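You operate a simulated robot arm through the tools that you are given. There is no shell and no other tool. Be economical: measure what you need, move in short steps, check, and stop when the job is done.

You run a simulated robot arm. Do the job below in one go: nothing can be reset, and whatever is moved stays where it is left.

Task
Put things in order on the table top. At the end: the orange crumb brush stands where the clear glass bottle stood; the clear glass bottle is in the grey speckled bowl; the blue filter cup stands where the grey folded cloth stood; the grey folded cloth from the table top is in the green handled tray; whatever was shut is shut again. Leave all else as you found it, and nothing knocked over.

It is judged by the outcome, as a careful person would: the job done as asked, and still so three seconds after it is handed in. It fails if anything else is knocked over, pushed out of place, dropped, spilled or broken. Flat cloth is picked up by pressing the open fingertips on it (5 to 10 N) and closing them slowly along it; thin cloth reads only 2 to 8 mm in the jaws.

Robot
A 7-joint arm with a two-finger parallel gripper, fixed in place. Base frame: the origin is at the foot of the arm, x ahead of it, y to its left, z up; the work surface is at about z = 0. Units: mm, degrees, N and s.
With the tool pointing down near the work surface it reaches from about 240 to 620 mm from the base axis. Its first joint turns from -66.0 to 66.0 degrees. Payload 2.6 kg.
The tool frame sits at the grasp point between the pads (the TCP): z along the fingers, y along the line on which they close. The tips reach 30 mm beyond it. The gripper opens to 94 mm. The fingers are 28 mm wide and 10 mm thick; the gripper's body (50 by 96 mm) begins 55 mm behind the TCP.
Orientation is that of the tool frame in the base frame, as [roll, pitch, yaw] about the fixed x, y, z axes, in that order (R = Rz(yaw) Ry(pitch) Rx(roll)). With the fingers straight down and closing along the base's y, the tool's x points along the base's -x, its y along +y and its z along -z.

Tools
- The arm moves only by the tool apply_moves. Its argument "targets" is a list that holds one entry, the list of rows, each a list of 6 numbers: the shift along the tool's x, y, z in mm, then the turn, a rotation vector about the tool's x, y, z in rad. In form: [[[tx, ty, tz, ax, ay, az], ...]]. A call has 1 to 8 rows; each row shifts and turns the commanded pose from where the row before left it, along the tool's axes as they then stand. "claw" is the gripper command, from -1 (shut) to 1 (fully open), values between in proportion, set as the call begins (left out, the last holds). A row lasts 0.2 s, in which the tool goes at most 50 mm and 8.6 degrees; a call with a longer step from one row to the next is refused whole, and so is a gripper value outside its range. Where a pose cannot be reached the arm comes as near as it can. A force on the tool above 40 N (or 10 N above the force at the start of the call, whichever is more), or a blocked arm, ends the call early, and 0.2 s more pass. Each finger travels about 72 mm/s and halts on what it meets, pressing with about 34 N; the grip force reading is that of the motor and also rises with nothing between the fingers. The clock runs only during rows and for 0.2 s after the last one: add rows that do not move to give the fingers time. The reply holds the time, the measured pose of the TCP, the force on the tool along the base axes, the opening and the grip force, in the units named above and with some noise.
- Cameras (640 x 400 px; columns grow to the right, rows downward): "scene" is fixed at [46.7, 447, 564.4]; the picture's right is [-0.63, -0.78, 0.00], its down [-0.44, 0.36, -0.82] and it looks along [0.64, -0.52, -0.57] (base axes); focal length 333 px, centre (320, 200). "wrist" rides on the gripper at [76, 14, -103] in the tool frame; the picture's right is [-0.18, 0.98, 0.00], its down [-0.75, -0.14, -0.64] and it looks along [-0.63, -0.12, 0.77] (tool axes); focal length 243 px, centre (320, 200). There is no depth. A picture from a camera that has moved, and an enlarged one, comes with that camera's place and axes in the base frame and with its lens.
- get_image(camera): a new picture of that camera. No time passes.
- inspect(camera, box): a new picture of the part [left, top, right, bottom] of that camera's present view, enlarged. No time passes.
- finish_job(): hands the job in; it is judged then, once.

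Work in short steps. Places have to be worked out from the pictures, the camera data and where the tool is seen: move nearer, look again, correct. Check each grasp and each placing, and mend what went wrong. You have 120 turns and 64 pictures in all, those below and enlarged ones among them. Open the gripper and draw the arm clear of the work before you hand the job in, unless the task says otherwise; then end with one line.

The tools are called after "Request:" by a JSON object that holds its "api" and its "payload". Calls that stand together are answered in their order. apply_moves: Moves the arm, as the interface text tells. Its arguments: {"type":"object","properties":{"targets":{"type":"array"},"claw":{"type":"number"}},"required":["targets"]} The other tools are called the same way: get_image (camera) takes a picture; inspect (camera, box) takes an enlarged picture of a part of a camera's view; finish_job () hands the job in.

At the start:

```text
time_s: 0.0
ee_pos: [295.4, 11.4, 352.9]
ee_rot: [-180.0, -0.1, -180.0]
wrist_force: [-0.9, 0.2, -0.5]
grip_width: 93.9
grip_force: 0.0
```

scene: 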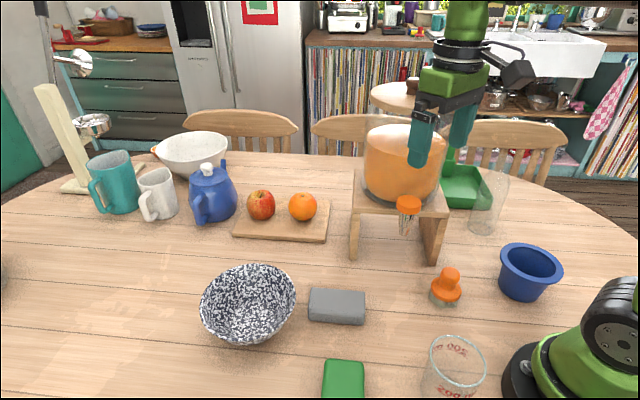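
wrist: 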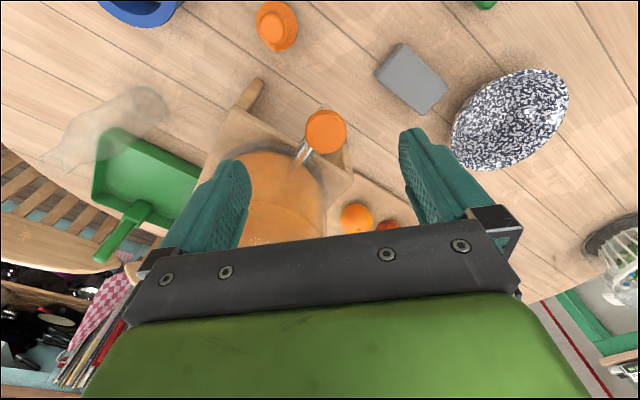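

I'll look closer at the bottle/tray area and the cloth/bowl area before moving.

Request:
{"api": "inspect", "payload": {"camera": "scene", "box": [380, 140, 580, 320]}}

Request:
{"api": "inspect", "payload": {"camera": "scene", "box": [190, 240, 390, 400]}}

Request:
{"api": "inspect", "payload": {"camera": "wrist", "box": [20, 0, 320, 270]}}

```text
2.22 times, centred on (480, 230) of scene
camera zoom: at [46.7, 447.0, 564.4], right [-0.63, -0.78, 0.0], down [-0.44, 0.36, -0.82], along [0.64, -0.52, -0.57], focal length 739 px, centre (-36, 133)
```

zoom: 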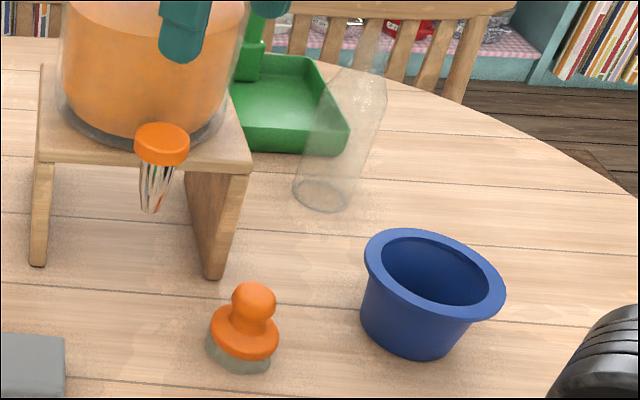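

```text
2.50 times, centred on (290, 320) of scene
camera zoom: at [46.7, 447.0, 564.4], right [-0.63, -0.78, 0.0], down [-0.44, 0.36, -0.82], along [0.64, -0.52, -0.57], focal length 832 px, centre (395, -100)
```

zoom: 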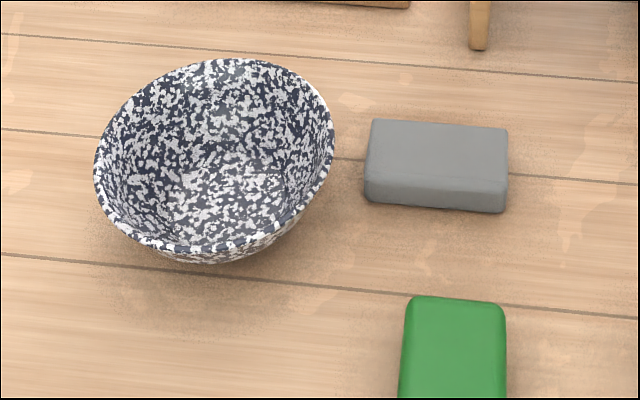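

```text
1.48 times, centred on (170, 135) of wrist
camera zoom: at [218.8, 24.0, 455.6], right [0.18, 0.98, 0.0], down [0.75, -0.14, 0.64], along [0.63, -0.12, -0.77], focal length 359 px, centre (542, 296)
```

zoom: 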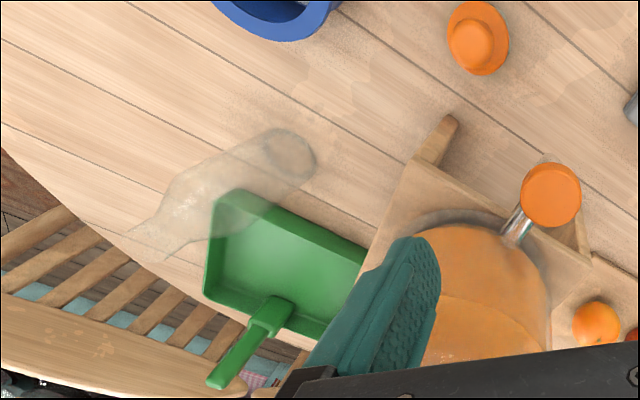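

The bottle stands near (313,-318), about 210 tall, and the dispenser with its tap (about (330,10,210)) blocks direct paths. I'll draw back and swing to the bottle side while staying high.

Request:
{"api": "apply_moves", "payload": {"targets": [[[45, 0, 0, 0, 0, 0], [0, -46, 0, 0, 0, 0], [0, -46, 0, 0, 0, 0], [0, -46, 0, 0, 0, 0], [0, -46, 0, 0, 0, 0], [0, 0, 0, 0, 0, 0.131], [0, 0, 0, 0, 0, 0.131], [0, 0, 0, 0, 0, 0.131]]], "claw": 1}}

Request:
{"api": "apply_moves", "payload": {"targets": [[[0, 0, 0, 0, 0, 0.131], [0, 0, 0, 0, 0, 0.131], [0, 0, 0, 0, 0, 0.131], [0, 0, 0, 0, 0, 0]]]}}

Request:
{"api": "get_image", "payload": {"camera": "wrist"}}

```text
time_s: 1.8
ee_pos: [250.2, -174.6, 353.8]
ee_rot: [180.0, -0.1, 157.4]
wrist_force: [-0.4, 0.1, -0.1]
grip_width: 93.9
grip_force: 0.1
```

```text
time_s: 2.8
ee_pos: [251.5, -172.9, 351.9]
ee_rot: [-179.9, 0.0, 134.8]
wrist_force: [-0.7, -0.3, -0.1]
grip_width: 93.9
grip_force: 0.1
```

```text
58 pictures are left
camera wrist: at [206.6, -110.1, 455.2], right [0.83, 0.56, 0.0], down [0.43, -0.63, 0.64], along [0.36, -0.53, -0.77], focal length 243 px, centre (320, 200)
```

wrist: 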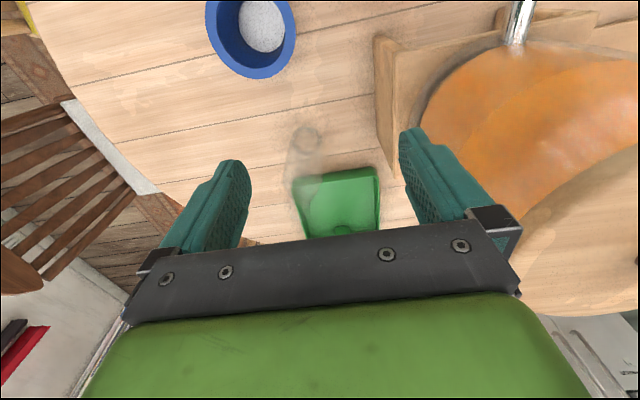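

Request:
{"api": "inspect", "payload": {"camera": "wrist", "box": [240, 100, 400, 240]}}

Request:
{"api": "inspect", "payload": {"camera": "scene", "box": [430, 130, 540, 250]}}

```text
2.86 times, centred on (320, 170) of wrist
camera zoom: at [206.6, -110.1, 455.2], right [0.83, 0.56, 0.0], down [0.43, -0.63, 0.64], along [0.36, -0.53, -0.77], focal length 693 px, centre (320, 286)
```

zoom: 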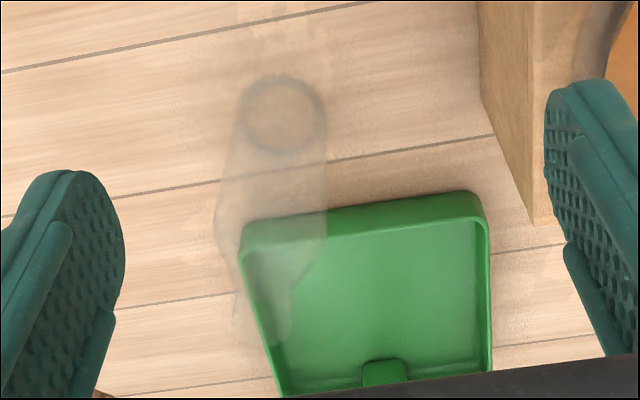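

```text
3.33 times, centred on (485, 190) of scene
camera zoom: at [46.7, 447.0, 564.4], right [-0.63, -0.78, 0.0], down [-0.44, 0.36, -0.82], along [0.64, -0.52, -0.57], focal length 1109 px, centre (-230, 233)
```

zoom: 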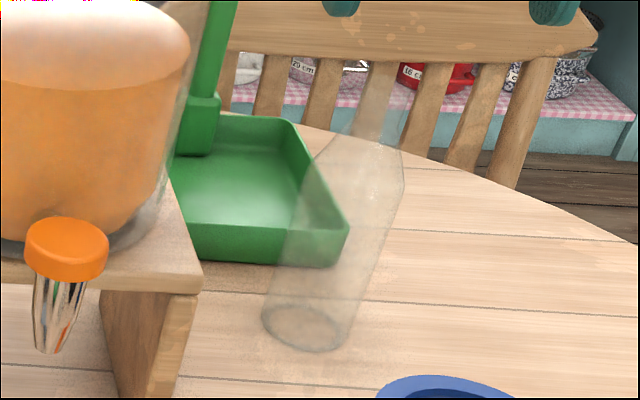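

Request:
{"api": "apply_moves", "payload": {"targets": [[[-46, -19.5, 0, 0, 0, 0], [-47, -19.5, 0, 0, 0, 0], [-47, -19.5, 0, 0, 0, 0], [0, 0, 45, 0, 0, 0], [0, 0, 45, 0, 0, 0], [0, 0, 0, 0, 0, 0]]]}}

Request:
{"api": "get_image", "payload": {"camera": "wrist"}}

Request:
{"api": "inspect", "payload": {"camera": "scene", "box": [420, 70, 560, 250]}}

```text
refused: row 2 steps farther than a row can; nothing moved
```

```text
55 pictures are left
camera wrist: at [206.6, -110.1, 455.2], right [0.83, 0.56, 0.0], down [0.43, -0.63, 0.64], along [0.36, -0.53, -0.77], focal length 243 px, centre (320, 200)
```

wrist: 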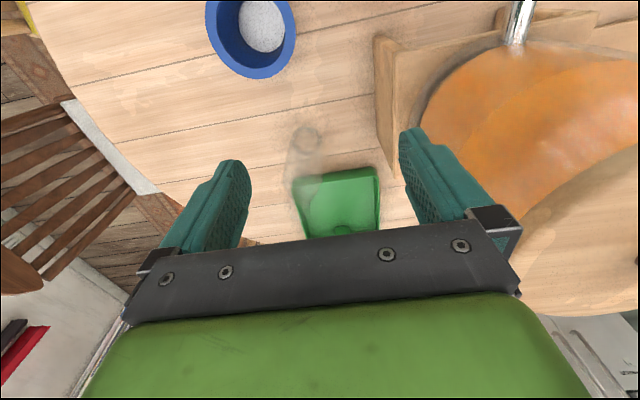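

```text
2.22 times, centred on (490, 160) of scene
camera zoom: at [46.7, 447.0, 564.4], right [-0.63, -0.78, 0.0], down [-0.44, 0.36, -0.82], along [0.64, -0.52, -0.57], focal length 739 px, centre (-58, 289)
```

zoom: 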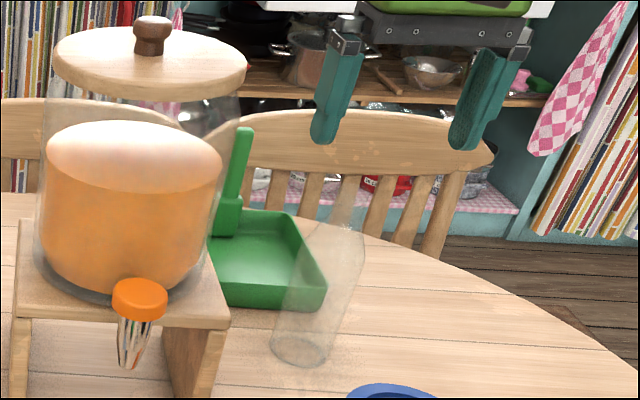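

The step was too long; I retry with shorter rows to hover above the bottle.

Request:
{"api": "apply_moves", "payload": {"targets": [[[-35, -14.6, 0, 0, 0, 0], [-35, -14.6, 0, 0, 0, 0], [-35, -14.6, 0, 0, 0, 0], [-35.6, -14.8, 0, 0, 0, 0], [0, 0, 45, 0, 0, 0], [0, 0, 45, 0, 0, 0], [0, 0, 0, 0, 0, 0]]]}}

Request:
{"api": "get_image", "payload": {"camera": "wrist"}}

Request:
{"api": "inspect", "payload": {"camera": "scene", "box": [420, 70, 560, 250]}}

```text
time_s: 4.4
ee_pos: [308.1, -315.0, 262.1]
ee_rot: [-180.0, 0.0, 135.0]
wrist_force: [0.5, 0.6, -0.1]
grip_width: 94.2
grip_force: 0.0
```

```text
53 pictures are left
camera wrist: at [263.6, -251.5, 364.2], right [0.83, 0.56, 0.0], down [0.43, -0.63, 0.64], along [0.36, -0.53, -0.77], focal length 243 px, centre (320, 200)
```

wrist: 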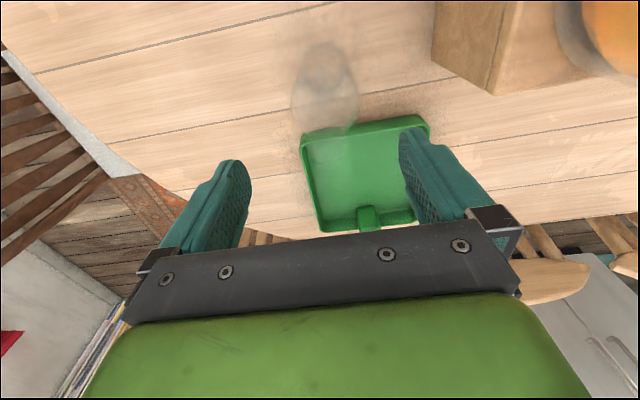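

```text
2.22 times, centred on (490, 160) of scene
camera zoom: at [46.7, 447.0, 564.4], right [-0.63, -0.78, 0.0], down [-0.44, 0.36, -0.82], along [0.64, -0.52, -0.57], focal length 739 px, centre (-58, 289)
```

zoom: 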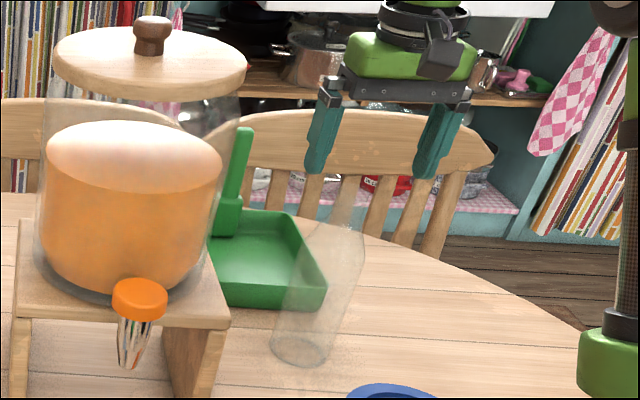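

Request:
{"api": "inspect", "payload": {"camera": "scene", "box": [470, 130, 530, 190]}}

Request:
{"api": "inspect", "payload": {"camera": "wrist", "box": [230, 30, 430, 240]}}

```text
6.67 times, centred on (500, 160) of scene
camera zoom: at [46.7, 447.0, 564.4], right [-0.63, -0.78, 0.0], down [-0.44, 0.36, -0.82], along [0.64, -0.52, -0.57], focal length 2217 px, centre (-880, 467)
```

zoom: 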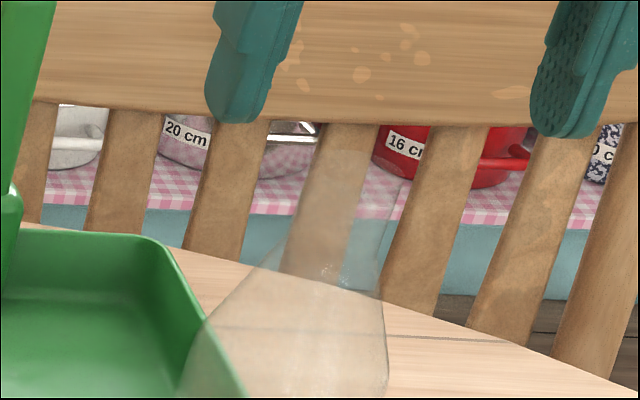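

```text
1.90 times, centred on (330, 135) of wrist
camera zoom: at [263.6, -251.5, 364.2], right [0.83, 0.56, 0.0], down [0.43, -0.63, 0.64], along [0.36, -0.53, -0.77], focal length 462 px, centre (301, 324)
```

zoom: 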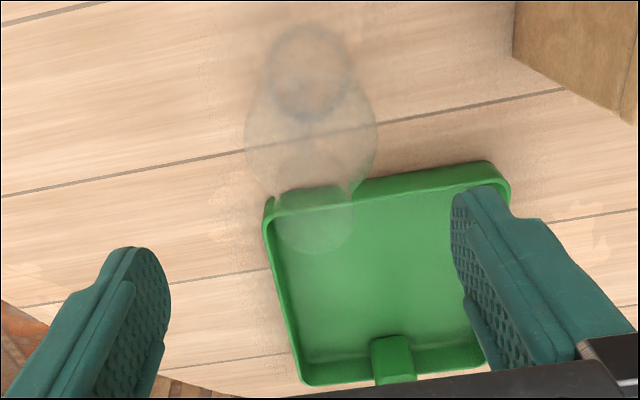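

Bottle axis is about (310,-312), top z≈213, neck about 27 wide from z≈185 up, shoulder at 137. I lower so that the fingertips straddle only the neck and narrow the opening partly.

Request:
{"api": "apply_moves", "payload": {"targets": [[[1, 3, 0, 0, 0, 0], [0, 0, 24, 0, 0, 0], [0, 0, 24, 0, 0, 0], [0, 0, 0, 0, 0, 0]]]}}

Request:
{"api": "apply_moves", "payload": {"targets": [[[0, 0, 0, 0, 0, 0], [0, 0, 0, 0, 0, 0], [0, 0, 0, 0, 0, 0]]], "claw": -0.1}}

Request:
{"api": "inspect", "payload": {"camera": "wrist", "box": [220, 30, 420, 240]}}

Request:
{"api": "inspect", "payload": {"camera": "scene", "box": [460, 120, 540, 200]}}

```text
time_s: 5.4
ee_pos: [309.9, -312.9, 215.3]
ee_rot: [179.9, 0.0, 134.9]
wrist_force: [0.3, 0.0, 0.2]
grip_width: 93.9
grip_force: 0.1
```

```text
time_s: 6.2
ee_pos: [309.4, -311.0, 214.9]
ee_rot: [180.0, 0.0, 134.8]
wrist_force: [0.5, 0.4, -0.2]
grip_width: 42.2
grip_force: 0.0
```

```text
1.90 times, centred on (320, 135) of wrist
camera zoom: at [265.5, -249.1, 317.4], right [0.83, 0.56, 0.0], down [0.43, -0.63, 0.64], along [0.36, -0.53, -0.77], focal length 462 px, centre (320, 324)
```

zoom: 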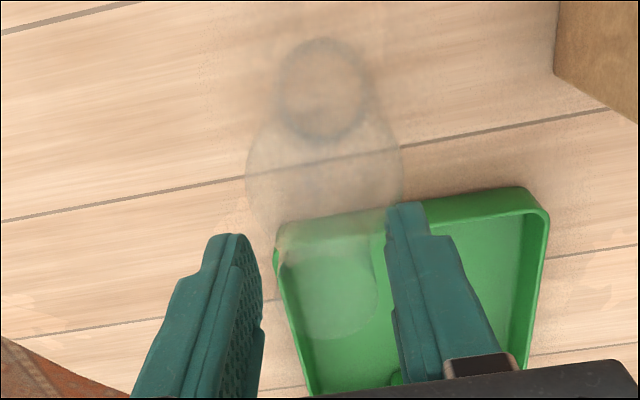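

```text
5.00 times, centred on (500, 160) of scene
camera zoom: at [46.7, 447.0, 564.4], right [-0.63, -0.78, 0.0], down [-0.44, 0.36, -0.82], along [0.64, -0.52, -0.57], focal length 1663 px, centre (-580, 400)
```

zoom: 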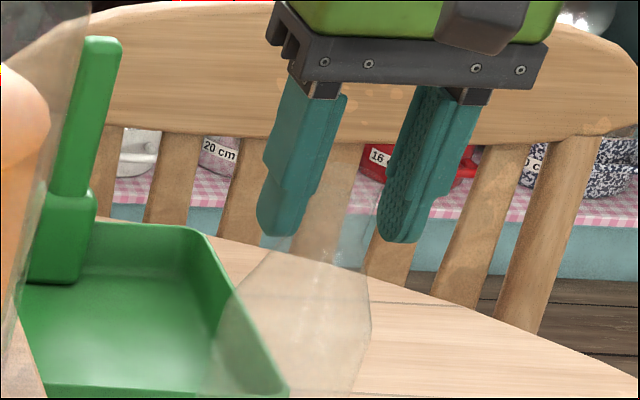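

The neck is centred between the fingers, so I close in stages.

Request:
{"api": "apply_moves", "payload": {"targets": [[[0, 0, 0, 0, 0, 0], [0, 0, 0, 0, 0, 0]]], "claw": -0.35}}

Request:
{"api": "apply_moves", "payload": {"targets": [[[0, 0, 0, 0, 0, 0], [0, 0, 0, 0, 0, 0], [0, 0, 0, 0, 0, 0]]], "claw": -1}}

Request:
{"api": "inspect", "payload": {"camera": "scene", "box": [440, 120, 560, 250]}}

```text
time_s: 6.8
ee_pos: [309.4, -311.4, 215.7]
ee_rot: [180.0, 0.1, 135.0]
wrist_force: [0.5, 0.5, 1.9]
grip_width: 30.9
grip_force: 0.4
```

```text
time_s: 7.6
ee_pos: [309.8, -310.8, 215.0]
ee_rot: [-179.9, 0.0, 135.0]
wrist_force: [2.1, 1.9, 3.7]
grip_width: 28.2
grip_force: 34.0
```

```text
3.08 times, centred on (500, 185) of scene
camera zoom: at [46.7, 447.0, 564.4], right [-0.63, -0.78, 0.0], down [-0.44, 0.36, -0.82], along [0.64, -0.52, -0.57], focal length 1023 px, centre (-234, 246)
```

zoom: 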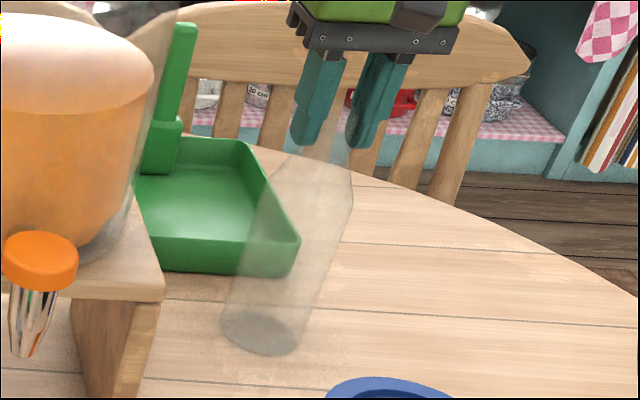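

Gripped at 28 mm. I'll lift 40 mm and check.

Request:
{"api": "apply_moves", "payload": {"targets": [[[0, 0, -10, 0, 0, 0], [0, 0, -15, 0, 0, 0], [0, 0, -15, 0, 0, 0], [0, 0, 0, 0, 0, 0]]]}}

Request:
{"api": "inspect", "payload": {"camera": "scene", "box": [440, 90, 560, 250]}}

```text
time_s: 8.6
ee_pos: [308.8, -312.4, 255.8]
ee_rot: [-179.9, 0.1, 134.9]
wrist_force: [-0.3, -0.1, -3.1]
grip_width: 28.4
grip_force: 33.9
```

```text
2.50 times, centred on (500, 170) of scene
camera zoom: at [46.8, 447.0, 564.4], right [-0.63, -0.78, 0.0], down [-0.44, 0.36, -0.82], along [0.64, -0.52, -0.57], focal length 832 px, centre (-130, 275)
```

zoom: 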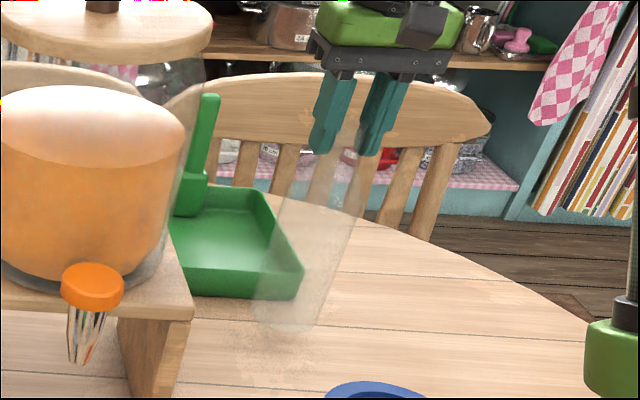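

The bottle holds firm. I raise it, draw inward, and square up the tool for the swing in front of the dispenser.

Request:
{"api": "apply_moves", "payload": {"targets": [[[0, 0, -32, 0, 0, 0], [0, 0, -32, 0, 0, 0], [0, 0, -31, 0, 0, 0], [35, 0, 0, 0, 0, 0], [35, 0, 0, 0, 0, 0], [35, 0, 0, 0, 0, 0], [35, 0, 0, 0, 0, 0], [0, 0, 0, 0, 0, 0]]]}}

Request:
{"api": "apply_moves", "payload": {"targets": [[[0, 0, 0, 0, 0, -0.131], [0, 0, 0, 0, 0, -0.131], [0, 0, 0, 0, 0, -0.131], [0, 0, 0, 0, 0, -0.131], [0, 0, 0, 0, 0, -0.131], [0, 0, 0, 0, 0, -0.131], [0, 0, 0, 0, 0, 0]]]}}

```text
time_s: 10.4
ee_pos: [212.4, -212.0, 348.4]
ee_rot: [-180.0, 0.0, 135.0]
wrist_force: [-0.1, 0.4, -2.5]
grip_width: 28.1
grip_force: 34.0
```

```text
time_s: 12.0
ee_pos: [210.5, -212.5, 351.1]
ee_rot: [-180.0, 0.0, -179.9]
wrist_force: [-0.1, 0.6, -2.5]
grip_width: 28.5
grip_force: 33.8
```

Now swing across at x≈240, in front of the tap.

Request:
{"api": "apply_moves", "payload": {"targets": [[[-5, 36, 0, 0, 0, 0], [-5, 36, 0, 0, 0, 0], [-5, 36, 0, 0, 0, 0], [-5, 36, 0, 0, 0, 0], [-5, 36, 0, 0, 0, 0], [-5, 36, 0, 0, 0, 0], [0, 36, 0, 0, 0, 0], [0, 36, 0, 0, 0, 0]]]}}

Request:
{"api": "apply_moves", "payload": {"targets": [[[0, 36, 0, 0, 0, 0], [0, 36, 0, 0, 0, 0], [0, 36, 0, 0, 0, 0], [0, 0, 0, 0, 0, -0.131], [0, 0, 0, 0, 0, -0.131], [0, 0, 0, 0, 0, -0.131], [0, 0, 0, 0, 0, -0.131], [0, 0, 0, 0, 0, -0.087]]]}}

Request:
{"api": "get_image", "payload": {"camera": "scene"}}

Request:
{"api": "get_image", "payload": {"camera": "wrist"}}

```text
time_s: 13.8
ee_pos: [241.5, 77.8, 350.0]
ee_rot: [180.0, 0.0, 180.0]
wrist_force: [-1.3, 1.0, -2.0]
grip_width: 28.1
grip_force: 33.7
```

```text
time_s: 15.6
ee_pos: [241.0, 184.9, 351.2]
ee_rot: [180.0, -0.1, -145.0]
wrist_force: [-0.4, 1.4, -2.4]
grip_width: 28.5
grip_force: 34.4
```

```text
45 pictures are left
```

scene: 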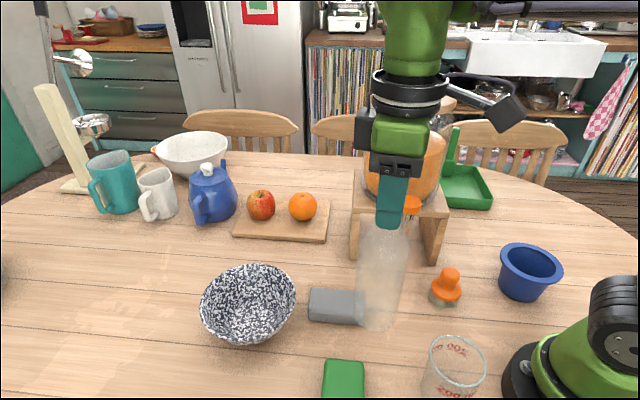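

```text
44 pictures are left
camera wrist: at [170.1, 150.6, 452.6], right [-0.41, 0.91, 0.0], down [0.7, 0.32, 0.64], along [0.58, 0.27, -0.77], focal length 243 px, centre (320, 200)
```

wrist: 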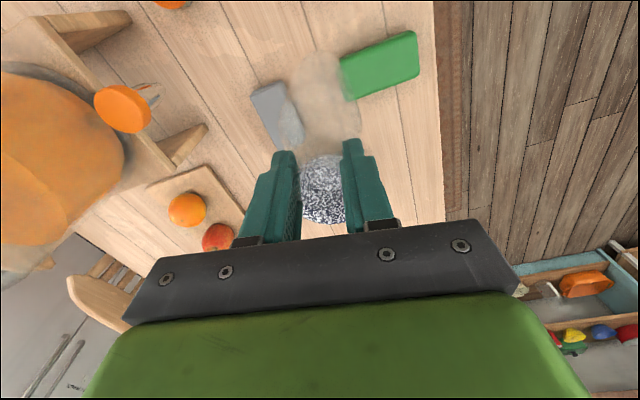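

Bowl centre works out to about (432,303), rim about z 65. I carry the bottle out over it, keeping its base ~135 high.

Request:
{"api": "apply_moves", "payload": {"targets": [[[-37.5, -2.3, 0, 0, 0, 0], [-37.5, -2.3, 0, 0, 0, 0], [-37.5, -2.3, 0, 0, 0, 0], [-37.5, -2.3, 0, 0, 0, 0], [-37.5, -2.2, 0, 0, 0, 0], [-37.5, -2.2, 0, 0, 0, 0], [0, 0, 0, 0, 0, 0]]]}}

Request:
{"api": "get_image", "payload": {"camera": "scene"}}

Request:
{"api": "get_image", "payload": {"camera": "wrist"}}

```text
time_s: 17.2
ee_pos: [433.0, 300.6, 348.2]
ee_rot: [-179.9, 0.1, -144.8]
wrist_force: [0.1, 0.0, -1.9]
grip_width: 28.0
grip_force: 33.5
```

```text
43 pictures are left
```

scene: 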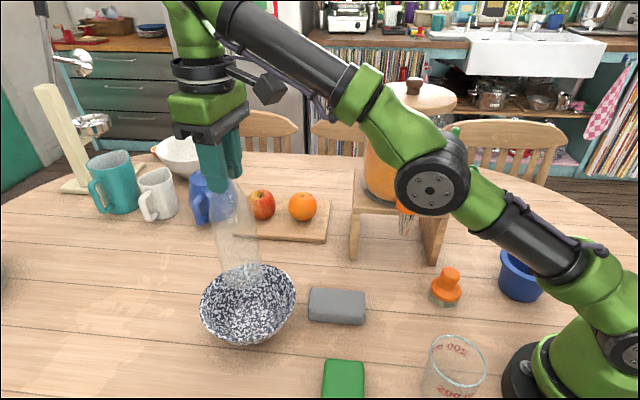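

```text
42 pictures are left
camera wrist: at [362.2, 266.6, 450.5], right [-0.41, 0.91, 0.0], down [0.7, 0.32, 0.64], along [0.59, 0.27, -0.77], focal length 243 px, centre (320, 200)
```

wrist: 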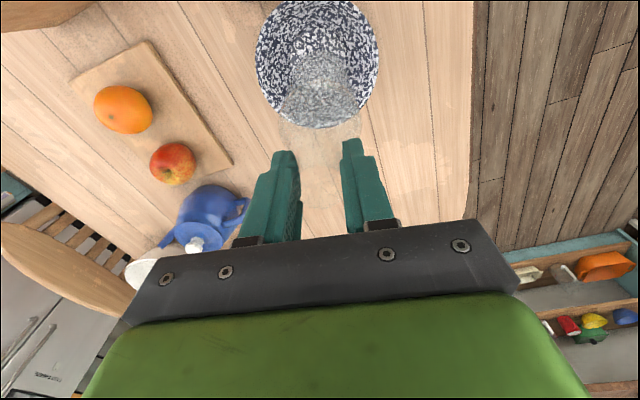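

The bottle is above the bowl within a few mm. I lower to just above rim height, then look again.

Request:
{"api": "apply_moves", "payload": {"targets": [[[2.3, -1.5, 0, 0, 0, 0], [0, 0, 30, 0, 0, 0], [0, 0, 30, 0, 0, 0], [0, 0, 0, 0, 0, 0]]]}}

Request:
{"api": "inspect", "payload": {"camera": "scene", "box": [170, 170, 330, 360]}}

Request:
{"api": "inspect", "payload": {"camera": "wrist", "box": [220, 0, 420, 200]}}

```text
time_s: 18.2
ee_pos: [433.0, 298.2, 289.3]
ee_rot: [179.9, 0.0, -145.0]
wrist_force: [-0.5, 1.2, -1.8]
grip_width: 28.4
grip_force: 33.9
```

```text
2.11 times, centred on (250, 265) of scene
camera zoom: at [46.7, 447.0, 564.4], right [-0.63, -0.78, 0.0], down [-0.44, 0.36, -0.82], along [0.64, -0.52, -0.57], focal length 700 px, centre (467, 63)
```

zoom: 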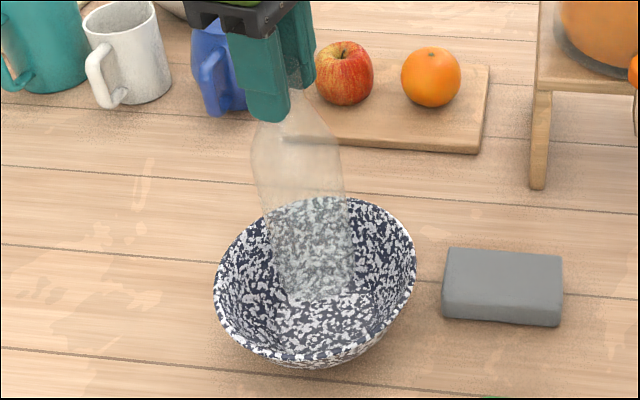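

```text
2.00 times, centred on (320, 100) of wrist
camera zoom: at [361.9, 266.0, 391.7], right [-0.41, 0.91, 0.0], down [0.7, 0.32, 0.64], along [0.58, 0.27, -0.77], focal length 485 px, centre (320, 400)
```

zoom: 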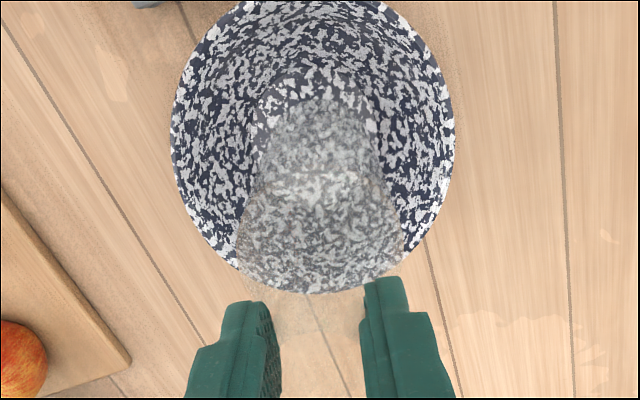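

Well aligned. I lower into the bowl, slowing near the bottom.

Request:
{"api": "apply_moves", "payload": {"targets": [[[0, 0, 20, 0, 0, 0], [0, 0, 20, 0, 0, 0], [0, 0, 8, 0, 0, 0], [0, 0, 0, 0, 0, 0]]]}}

Request:
{"api": "apply_moves", "payload": {"targets": [[[0, 0, 3, 0, 0, 0], [0, 0, 3, 0, 0, 0], [0, 0, 0, 0, 0, 0]]]}}

```text
time_s: 19.2
ee_pos: [432.6, 299.1, 240.8]
ee_rot: [-180.0, 0.0, -145.0]
wrist_force: [0.8, -0.5, -3.0]
grip_width: 28.0
grip_force: 34.5
```

```text
time_s: 20.0
ee_pos: [431.7, 299.2, 236.9]
ee_rot: [-180.0, 0.0, -145.0]
wrist_force: [-0.1, -0.6, -2.8]
grip_width: 28.3
grip_force: 33.5
```

Request:
{"api": "apply_moves", "payload": {"targets": [[[0, 0, 3, 0, 0, 0], [0, 0, 0, 0, 0, 0]]]}}

Request:
{"api": "apply_moves", "payload": {"targets": [[[0, 0, 3, 0, 0, 0], [0, 0, 0, 0, 0, 0]]]}}

Request:
{"api": "apply_moves", "payload": {"targets": [[[0, 0, 3, 0, 0, 0], [0, 0, 0, 0, 0, 0]]]}}

```text
time_s: 20.6
ee_pos: [431.6, 299.4, 231.8]
ee_rot: [-180.0, 0.0, -145.0]
wrist_force: [-0.6, 0.2, -3.0]
grip_width: 28.5
grip_force: 33.8
```

```text
time_s: 21.2
ee_pos: [431.5, 299.8, 230.5]
ee_rot: [180.0, -0.1, -145.1]
wrist_force: [0.4, 1.2, -1.2]
grip_width: 28.0
grip_force: 34.3
```

```text
time_s: 21.8
ee_pos: [431.5, 298.0, 226.4]
ee_rot: [180.0, 0.0, -145.0]
wrist_force: [-0.9, 0.1, -2.3]
grip_width: 28.4
grip_force: 34.1
```

No contact yet (force still about -2.5), so I continue in small steps.

Request:
{"api": "apply_moves", "payload": {"targets": [[[0, 0, 3, 0, 0, 0], [0, 0, 0, 0, 0, 0]]]}}

Request:
{"api": "apply_moves", "payload": {"targets": [[[0, 0, 2, 0, 0, 0], [0, 0, 0, 0, 0, 0]]]}}

Request:
{"api": "inspect", "payload": {"camera": "scene", "box": [170, 170, 330, 360]}}

```text
time_s: 22.4
ee_pos: [431.3, 298.1, 223.5]
ee_rot: [-180.0, 0.0, -145.0]
wrist_force: [-0.3, -0.7, -3.1]
grip_width: 28.2
grip_force: 33.6
```

```text
time_s: 23.0
ee_pos: [431.8, 300.0, 221.7]
ee_rot: [180.0, 0.0, -144.9]
wrist_force: [0.8, 0.1, -2.6]
grip_width: 28.4
grip_force: 34.0
```

```text
2.11 times, centred on (250, 265) of scene
camera zoom: at [46.8, 447.0, 564.4], right [-0.63, -0.78, 0.0], down [-0.44, 0.36, -0.82], along [0.64, -0.52, -0.57], focal length 700 px, centre (467, 63)
```

zoom: 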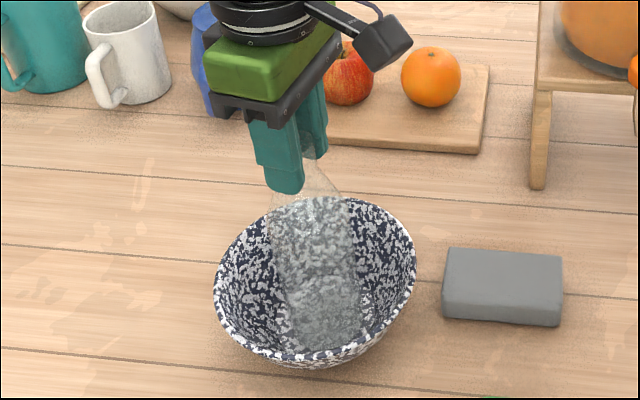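

Request:
{"api": "apply_moves", "payload": {"targets": [[[0, 0, 2, 0, 0, 0], [0, 0, 0, 0, 0, 0]]]}}

Request:
{"api": "apply_moves", "payload": {"targets": [[[0, 0, 2, 0, 0, 0], [0, 0, 0, 0, 0, 0]]]}}

Request:
{"api": "apply_moves", "payload": {"targets": [[[0, 0, 2, 0, 0, 0], [0, 0, 0, 0, 0, 0]]]}}

```text
time_s: 23.6
ee_pos: [432.1, 299.0, 221.5]
ee_rot: [179.9, 0.1, -145.0]
wrist_force: [-2.9, -3.2, 9.8]
grip_width: 28.1
grip_force: 33.9
```

```text
time_s: 24.2
ee_pos: [431.5, 299.7, 221.1]
ee_rot: [180.0, 0.4, -145.0]
wrist_force: [-7.3, -5.7, 29.3]
grip_width: 28.2
grip_force: 34.3
```

```text
time_s: 24.6
ee_pos: [431.7, 298.9, 221.6]
ee_rot: [-180.0, 0.4, -145.0]
wrist_force: [-1.4, -1.4, 3.4]
grip_width: 28.3
grip_force: 34.0
stopped in row 2: the force on the tool passed its limit (the readings are from after the stop); the commanded pose is now the measured one
```

Seated on the bowl floor (contact at z 221.5, force now low). I open gently and check it stands.

Request:
{"api": "apply_moves", "payload": {"targets": [[[0, 0, 0, 0, 0, 0], [0, 0, 0, 0, 0, 0], [0, 0, 0, 0, 0, 0]]], "claw": -0.2}}

Request:
{"api": "inspect", "payload": {"camera": "scene", "box": [170, 170, 330, 360]}}

```text
time_s: 25.4
ee_pos: [432.6, 299.8, 220.2]
ee_rot: [180.0, 0.5, -145.0]
wrist_force: [0.0, 0.4, 0.1]
grip_width: 37.5
grip_force: 0.1
```

```text
2.11 times, centred on (250, 265) of scene
camera zoom: at [46.7, 447.0, 564.4], right [-0.63, -0.78, 0.0], down [-0.44, 0.36, -0.82], along [0.64, -0.52, -0.57], focal length 700 px, centre (467, 63)
```

zoom: 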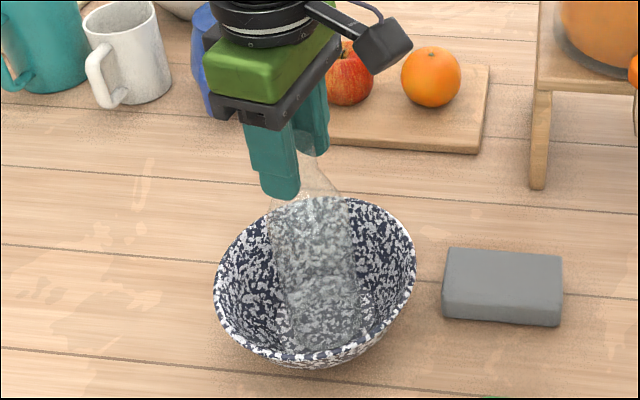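

It stands upright in the bowl. I open more and rise straight up, then retreat toward the cloth.

Request:
{"api": "apply_moves", "payload": {"targets": [[[0, 0, 0, 0, 0, 0], [0, 0, 0, 0, 0, 0], [0, 0, -30, 0, 0, 0], [0, 0, -45, 0, 0, 0], [0, 0, -45, 0, 0, 0], [45, 0, 0, 0, 0, 0], [45, 0, 0, 0, 0, 0], [45, 0, 0, 0, 0, 0]]], "claw": 0.5}}

Request:
{"api": "get_image", "payload": {"camera": "wrist"}}

Request:
{"api": "get_image", "payload": {"camera": "scene"}}

```text
time_s: 27.2
ee_pos: [320.5, 220.4, 339.3]
ee_rot: [179.9, 0.4, -145.0]
wrist_force: [0.2, -0.8, 0.7]
grip_width: 70.5
grip_force: 0.1
```

```text
37 pictures are left
camera wrist: at [249.3, 186.6, 441.0], right [-0.41, 0.91, 0.0], down [0.69, 0.31, 0.65], along [0.59, 0.27, -0.76], focal length 243 px, centre (320, 200)
```

wrist: 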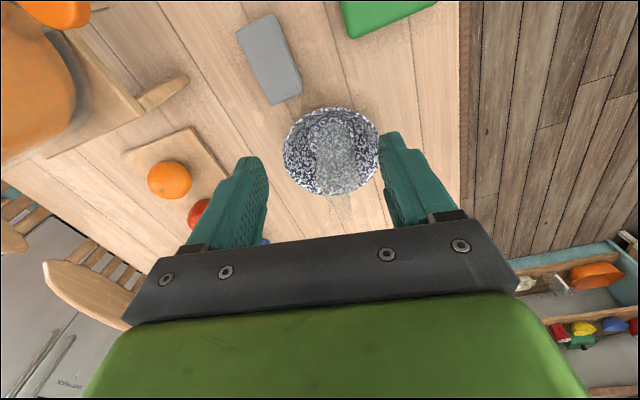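

```text
36 pictures are left
```

scene: 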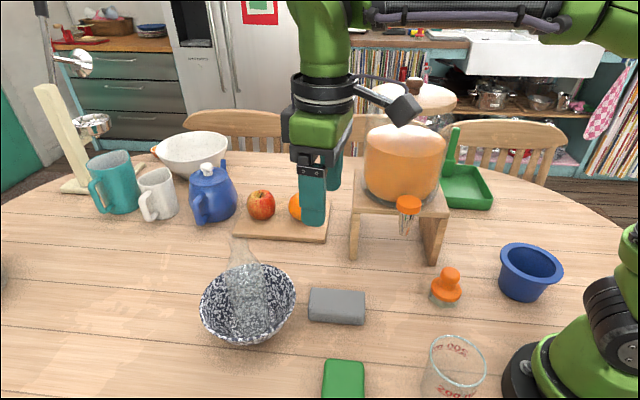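

Bottle done. The cloth is about 108×60×22 centred near (354,150), long axis about 44° from x. I align across its short side, open fully, and come down for a closer look.

Request:
{"api": "apply_moves", "payload": {"targets": [[[0, 0, 0, 0, 0, -0.148], [12, -37, 0, 0, 0, 0], [12, -37, 0, 0, 0, 0], [0, 0, 47, 0, 0, 0], [0, 0, 47, 0, 0, 0], [0, 0, 47, 0, 0, 0], [0, 0, 47, 0, 0, 0], [0, 0, 0, 0, 0, 0]]], "claw": 1}}

Request:
{"api": "get_image", "payload": {"camera": "wrist"}}

Request:
{"api": "inspect", "payload": {"camera": "scene", "box": [230, 190, 430, 340]}}

```text
time_s: 29.0
ee_pos: [354.9, 152.1, 150.8]
ee_rot: [180.0, 0.5, -136.6]
wrist_force: [-0.2, -0.4, 0.3]
grip_width: 94.1
grip_force: 0.0
```

```text
35 pictures are left
camera wrist: at [288.3, 108.6, 252.3], right [-0.54, 0.84, 0.0], down [0.64, 0.41, 0.65], along [0.54, 0.35, -0.76], focal length 243 px, centre (320, 200)
```

wrist: 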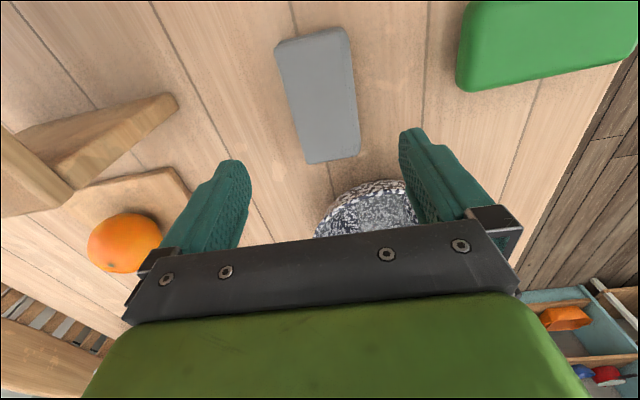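

```text
2.67 times, centred on (330, 265) of scene
camera zoom: at [46.7, 447.0, 564.4], right [-0.63, -0.78, 0.0], down [-0.44, 0.36, -0.82], along [0.64, -0.52, -0.57], focal length 887 px, centre (293, 27)
```

zoom: 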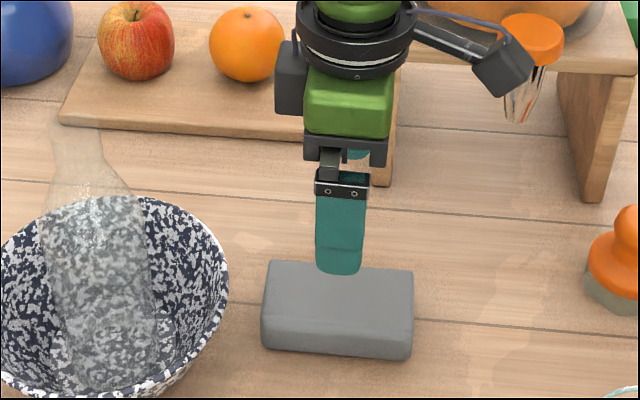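

TCP sits over the cloth's centre to within a few mm. I lower until the tips are just off the table and close slowly.

Request:
{"api": "apply_moves", "payload": {"targets": [[[0, 0, 40, 0, 0, 0], [0, 0, 40, 0, 0, 0], [0, 0, 28, 0, 0, 0], [0, 0, 8, 0, 0, 0], [0, 0, 0, 0, 0, 0]]]}}

Request:
{"api": "apply_moves", "payload": {"targets": [[[0, 0, 0, 0, 0, 0], [0, 0, 0, 0, 0, 0], [0, 0, 0, 0, 0, 0]]], "claw": 0.3}}

Request:
{"api": "get_image", "payload": {"camera": "wrist"}}

```text
time_s: 30.2
ee_pos: [355.6, 153.1, 34.2]
ee_rot: [180.0, 0.3, -136.6]
wrist_force: [0.3, -0.3, -0.1]
grip_width: 93.8
grip_force: 0.0
```

```text
time_s: 31.0
ee_pos: [355.1, 153.6, 33.7]
ee_rot: [-179.9, 0.4, -136.6]
wrist_force: [0.2, 0.3, -0.7]
grip_width: 63.6
grip_force: 33.9
```

```text
33 pictures are left
camera wrist: at [290.2, 109.7, 135.9], right [-0.54, 0.84, 0.0], down [0.64, 0.41, 0.65], along [0.54, 0.35, -0.76], focal length 243 px, centre (320, 200)
```

wrist: 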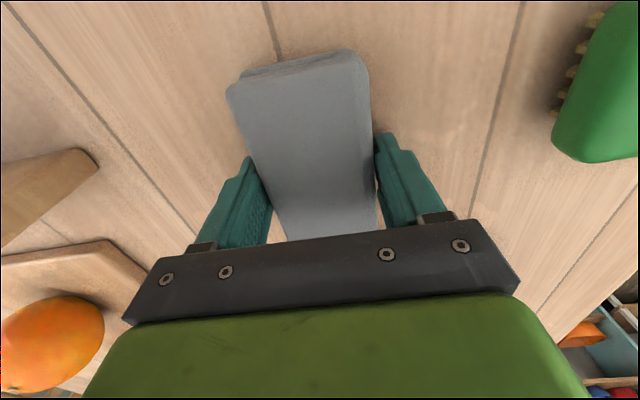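

The cloth reads 63.6 mm at 34 N, a firm block. I tighten and lift.

Request:
{"api": "apply_moves", "payload": {"targets": [[[0, 0, 0, 0, 0, 0], [0, 0, -10, 0, 0, 0], [0, 0, -25, 0, 0, 0], [0, 0, -35, 0, 0, 0], [0, 0, 0, 0, 0, 0]]], "claw": 0}}

Request:
{"api": "inspect", "payload": {"camera": "scene", "box": [230, 190, 430, 340]}}

```text
time_s: 32.2
ee_pos: [355.0, 153.3, 104.6]
ee_rot: [-179.9, 0.4, -136.5]
wrist_force: [-0.4, -0.6, -0.7]
grip_width: 63.3
grip_force: 34.1
```

```text
2.67 times, centred on (330, 265) of scene
camera zoom: at [46.7, 447.0, 564.4], right [-0.63, -0.78, 0.0], down [-0.44, 0.36, -0.82], along [0.64, -0.52, -0.57], focal length 887 px, centre (293, 27)
```

zoom: 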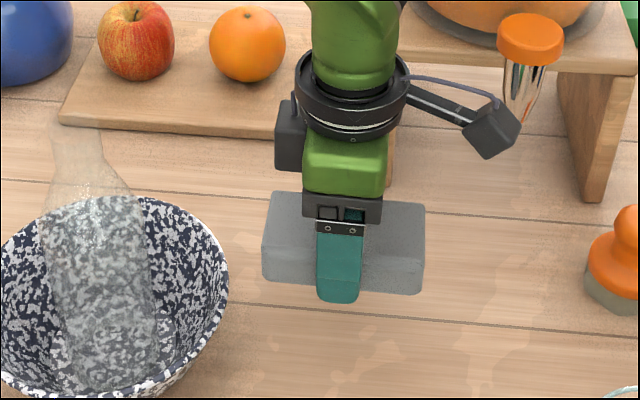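

Lifted well. I raise, draw in to x≈250, and rotate square for the swing.

Request:
{"api": "apply_moves", "payload": {"targets": [[[0, 0, -48, 0, 0, 0], [0, 0, -48, 0, 0, 0], [0, 0, -48, 0, 0, 0], [0, 0, -48, 0, 0, 0], [26, 23, 0, 0, 0, 0], [26, 23, 0, 0, 0, 0], [26, 23, 0, 0, 0, 0], [0, 0, 0, 0, 0, 0]]]}}

Request:
{"api": "apply_moves", "payload": {"targets": [[[0, 0, 0, 0, 0, 0.1265], [0, 0, 0, 0, 0, 0.1265], [0, 0, 0, 0, 0, 0.1265], [0, 0, 0, 0, 0, 0.1265], [0, 0, 0, 0, 0, 0.1265], [0, 0, 0, 0, 0, 0.1265], [0, 0, 0, 0, 0, 0]]]}}

```text
time_s: 34.0
ee_pos: [249.8, 149.1, 295.0]
ee_rot: [180.0, 0.4, -136.5]
wrist_force: [-0.3, 0.2, -0.8]
grip_width: 63.4
grip_force: 34.1
```

```text
time_s: 35.6
ee_pos: [250.0, 148.4, 297.8]
ee_rot: [179.6, 0.4, 179.7]
wrist_force: [0.3, 0.2, -1.2]
grip_width: 63.3
grip_force: 34.3
```

Request:
{"api": "apply_moves", "payload": {"targets": [[[4, -42, 0, 0, 0, 0], [4, -42, 0, 0, 0, 0], [4, -42, 0, 0, 0, 0], [0, -42, 0, 0, 0, 0], [0, -42, 0, 0, 0, 0], [0, -42, 0, 0, 0, 0], [0, -42, 0, 0, 0, 0], [0, -42, 0, 0, 0, 0]]]}}

Request:
{"api": "apply_moves", "payload": {"targets": [[[0, 0, 0, 0, 0, 0.131], [0, 0, 0, 0, 0, 0.131], [0, 0, 0, 0, 0, 0.131], [0, 0, 0, 0, 0, 0.131], [0, 0, 0, 0, 0, 0.131], [0, 0, 0, 0, 0, 0.131], [0, 0, 0, 0, 0, 0]]]}}

```text
time_s: 37.4
ee_pos: [237.4, -189.6, 296.9]
ee_rot: [179.7, 0.3, 179.9]
wrist_force: [0.4, -1.1, -0.1]
grip_width: 63.3
grip_force: 33.7
```

```text
time_s: 39.0
ee_pos: [237.7, -187.8, 296.0]
ee_rot: [179.6, 0.1, 134.8]
wrist_force: [0.2, 0.8, -0.8]
grip_width: 63.5
grip_force: 34.0
```

Request:
{"api": "apply_moves", "payload": {"targets": [[[-42, 0, 0, 0, 0, 0], [-42, 0, 0, 0, 0, 0], [-42, 0, 0, 0, 0, 0], [-42, 0, 0, 0, 0, 0], [0, 0, 0, 0, 0, 0]]]}}

Request:
{"api": "get_image", "payload": {"camera": "wrist"}}

```text
time_s: 40.2
ee_pos: [355.7, -305.4, 294.4]
ee_rot: [179.6, 0.0, 134.9]
wrist_force: [-0.8, -0.7, -0.6]
grip_width: 63.4
grip_force: 34.2
```

```text
31 pictures are left
camera wrist: at [311.3, -243.0, 396.9], right [0.83, 0.56, 0.01], down [0.43, -0.64, 0.64], along [0.37, -0.53, -0.77], focal length 243 px, centre (320, 200)
```

wrist: 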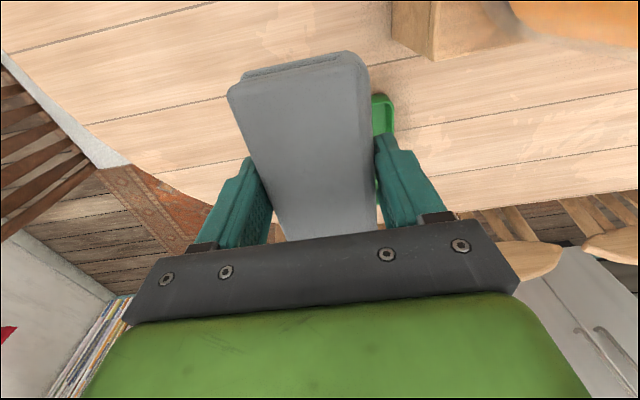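

The tray's near edge matches my earlier estimate (mid about (390,-338)); I go on to above (445,-396) and lower partly.

Request:
{"api": "apply_moves", "payload": {"targets": [[[-32, 0, 0, 0, 0, 0], [-32, 0, 0, 0, 0, 0], [-32, 0, 0, 0, 0, 0], [-31, 0, 0, 0, 0, 0], [0, 0, 45, 0, 0, 0], [0, 0, 45, 0, 0, 0], [0, 0, 45, 0, 0, 0], [0, 0, 0, 0, 0, 0]]]}}

Request:
{"api": "inspect", "payload": {"camera": "scene", "box": [400, 80, 560, 240]}}

Request:
{"api": "get_image", "payload": {"camera": "wrist"}}

```text
time_s: 42.0
ee_pos: [429.3, -364.5, 150.7]
ee_rot: [179.5, 0.0, 134.8]
wrist_force: [-0.1, 0.9, -0.9]
grip_width: 63.6
grip_force: 33.9
out of reach, approached as far as the arm can: row 3, 4
```

```text
2.50 times, centred on (480, 160) of scene
camera zoom: at [46.7, 447.0, 564.4], right [-0.63, -0.78, 0.0], down [-0.44, 0.36, -0.82], along [0.64, -0.52, -0.57], focal length 832 px, centre (-80, 300)
```

zoom: 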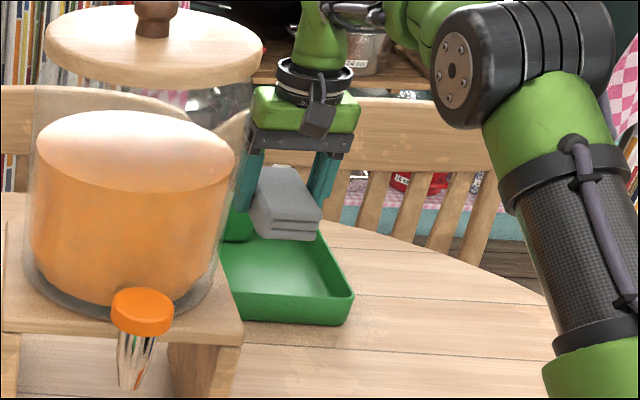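

```text
29 pictures are left
camera wrist: at [384.3, -300.4, 252.9], right [0.83, 0.56, 0.01], down [0.43, -0.64, 0.64], along [0.37, -0.53, -0.77], focal length 243 px, centre (320, 200)
```

wrist: 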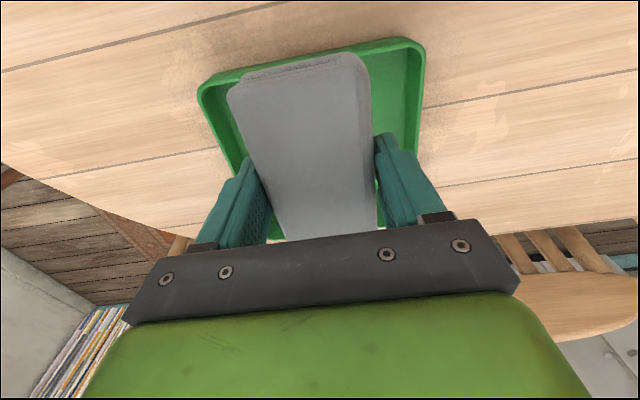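

High reach limited the move; lower it will reach farther. I go down to z≈105 (cloth bottom ~70, above the wall) and push 40 outward.

Request:
{"api": "apply_moves", "payload": {"targets": [[[0, 0, 45, 0, 0, 0], [-20, -5, 0, 0, 0, 0], [-20, -5, 0, 0, 0, 0], [0, 0, 0, 0, 0, 0]]]}}

Request:
{"api": "get_image", "payload": {"camera": "wrist"}}

Request:
{"api": "inspect", "payload": {"camera": "scene", "box": [400, 80, 560, 240]}}

```text
time_s: 43.0
ee_pos: [450.4, -399.5, 105.6]
ee_rot: [179.6, 0.1, 135.0]
wrist_force: [0.5, 0.3, 0.4]
grip_width: 63.5
grip_force: 34.1
```

```text
28 pictures are left
camera wrist: at [405.8, -335.3, 208.6], right [0.83, 0.56, 0.01], down [0.43, -0.64, 0.64], along [0.37, -0.53, -0.77], focal length 243 px, centre (320, 200)
```

wrist: 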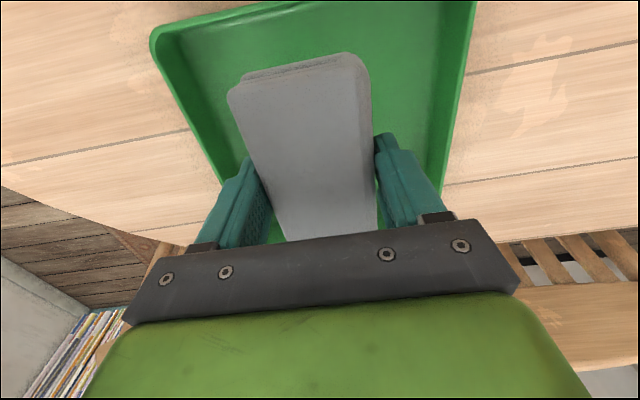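

```text
2.50 times, centred on (480, 160) of scene
camera zoom: at [46.8, 447.0, 564.4], right [-0.63, -0.78, 0.0], down [-0.44, 0.36, -0.82], along [0.64, -0.52, -0.57], focal length 832 px, centre (-80, 300)
```

zoom: 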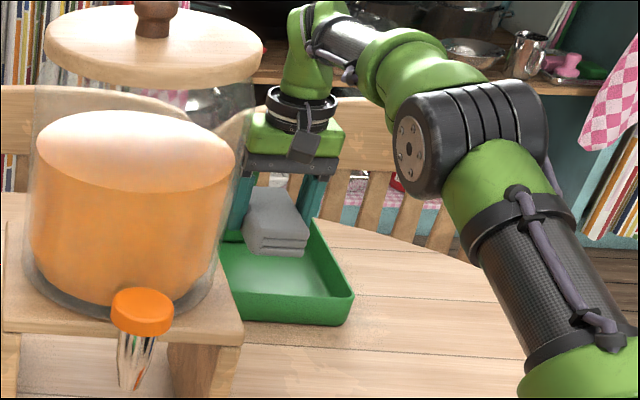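

The cloth is within the tray walls. I lower toward the tray floor.

Request:
{"api": "apply_moves", "payload": {"targets": [[[0, 0, 25, 0, 0, 0], [0, 0, 20, 0, 0, 0], [0, 0, 12, 0, 0, 0], [0, 0, 0, 0, 0, 0]]]}}

Request:
{"api": "apply_moves", "payload": {"targets": [[[0, 0, 3, 0, 0, 0], [0, 0, 3, 0, 0, 0], [0, 0, 0, 0, 0, 0]]]}}

```text
time_s: 44.0
ee_pos: [451.9, -396.6, 47.4]
ee_rot: [179.6, 0.0, 134.9]
wrist_force: [0.4, -0.1, -0.6]
grip_width: 63.5
grip_force: 34.0
```

```text
time_s: 44.8
ee_pos: [451.3, -398.1, 42.9]
ee_rot: [179.5, 0.1, 134.9]
wrist_force: [0.1, -0.9, -0.5]
grip_width: 63.9
grip_force: 33.9
```

Request:
{"api": "apply_moves", "payload": {"targets": [[[0, 0, 2.5, 0, 0, 0], [0, 0, 0, 0, 0, 0]]]}}

Request:
{"api": "apply_moves", "payload": {"targets": [[[0, 0, 2.5, 0, 0, 0], [0, 0, 0, 0, 0, 0]]]}}

```text
time_s: 45.4
ee_pos: [452.3, -397.2, 40.9]
ee_rot: [179.5, 0.1, 135.0]
wrist_force: [0.1, -0.8, 0.0]
grip_width: 63.6
grip_force: 33.5
```

```text
time_s: 46.0
ee_pos: [450.8, -398.3, 38.1]
ee_rot: [179.6, 0.2, 134.9]
wrist_force: [-0.7, 0.7, 1.1]
grip_width: 63.6
grip_force: 34.1
```

Request:
{"api": "apply_moves", "payload": {"targets": [[[0, 0, 1.5, 0, 0, 0], [0, 0, 0, 0, 0, 0]]]}}

Request:
{"api": "apply_moves", "payload": {"targets": [[[0, 0, 0, 0, 0, 0], [0, 0, 0, 0, 0, 0], [0, 0, 0, 0, 0, 0]]], "claw": 0.65}}

Request:
{"api": "get_image", "payload": {"camera": "wrist"}}

```text
time_s: 46.6
ee_pos: [451.5, -398.1, 37.5]
ee_rot: [179.6, 0.1, 135.0]
wrist_force: [-2.5, 1.6, 9.7]
grip_width: 63.5
grip_force: 34.0
```

```text
time_s: 47.4
ee_pos: [450.6, -398.6, 35.2]
ee_rot: [179.6, 0.1, 135.0]
wrist_force: [0.1, -0.7, -0.2]
grip_width: 77.6
grip_force: 0.0
```

```text
26 pictures are left
camera wrist: at [406.8, -335.6, 138.4], right [0.83, 0.56, 0.01], down [0.43, -0.64, 0.64], along [0.37, -0.53, -0.77], focal length 243 px, centre (320, 200)
```

wrist: 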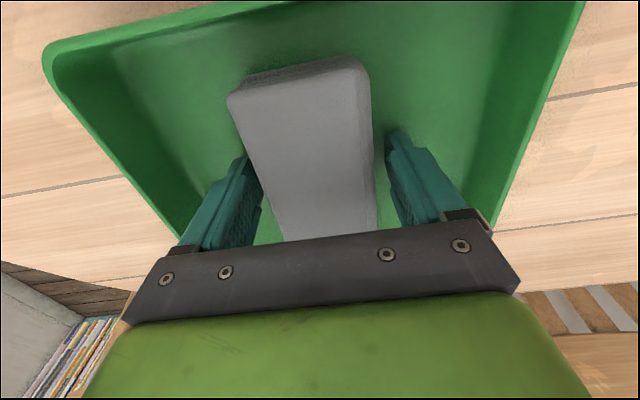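

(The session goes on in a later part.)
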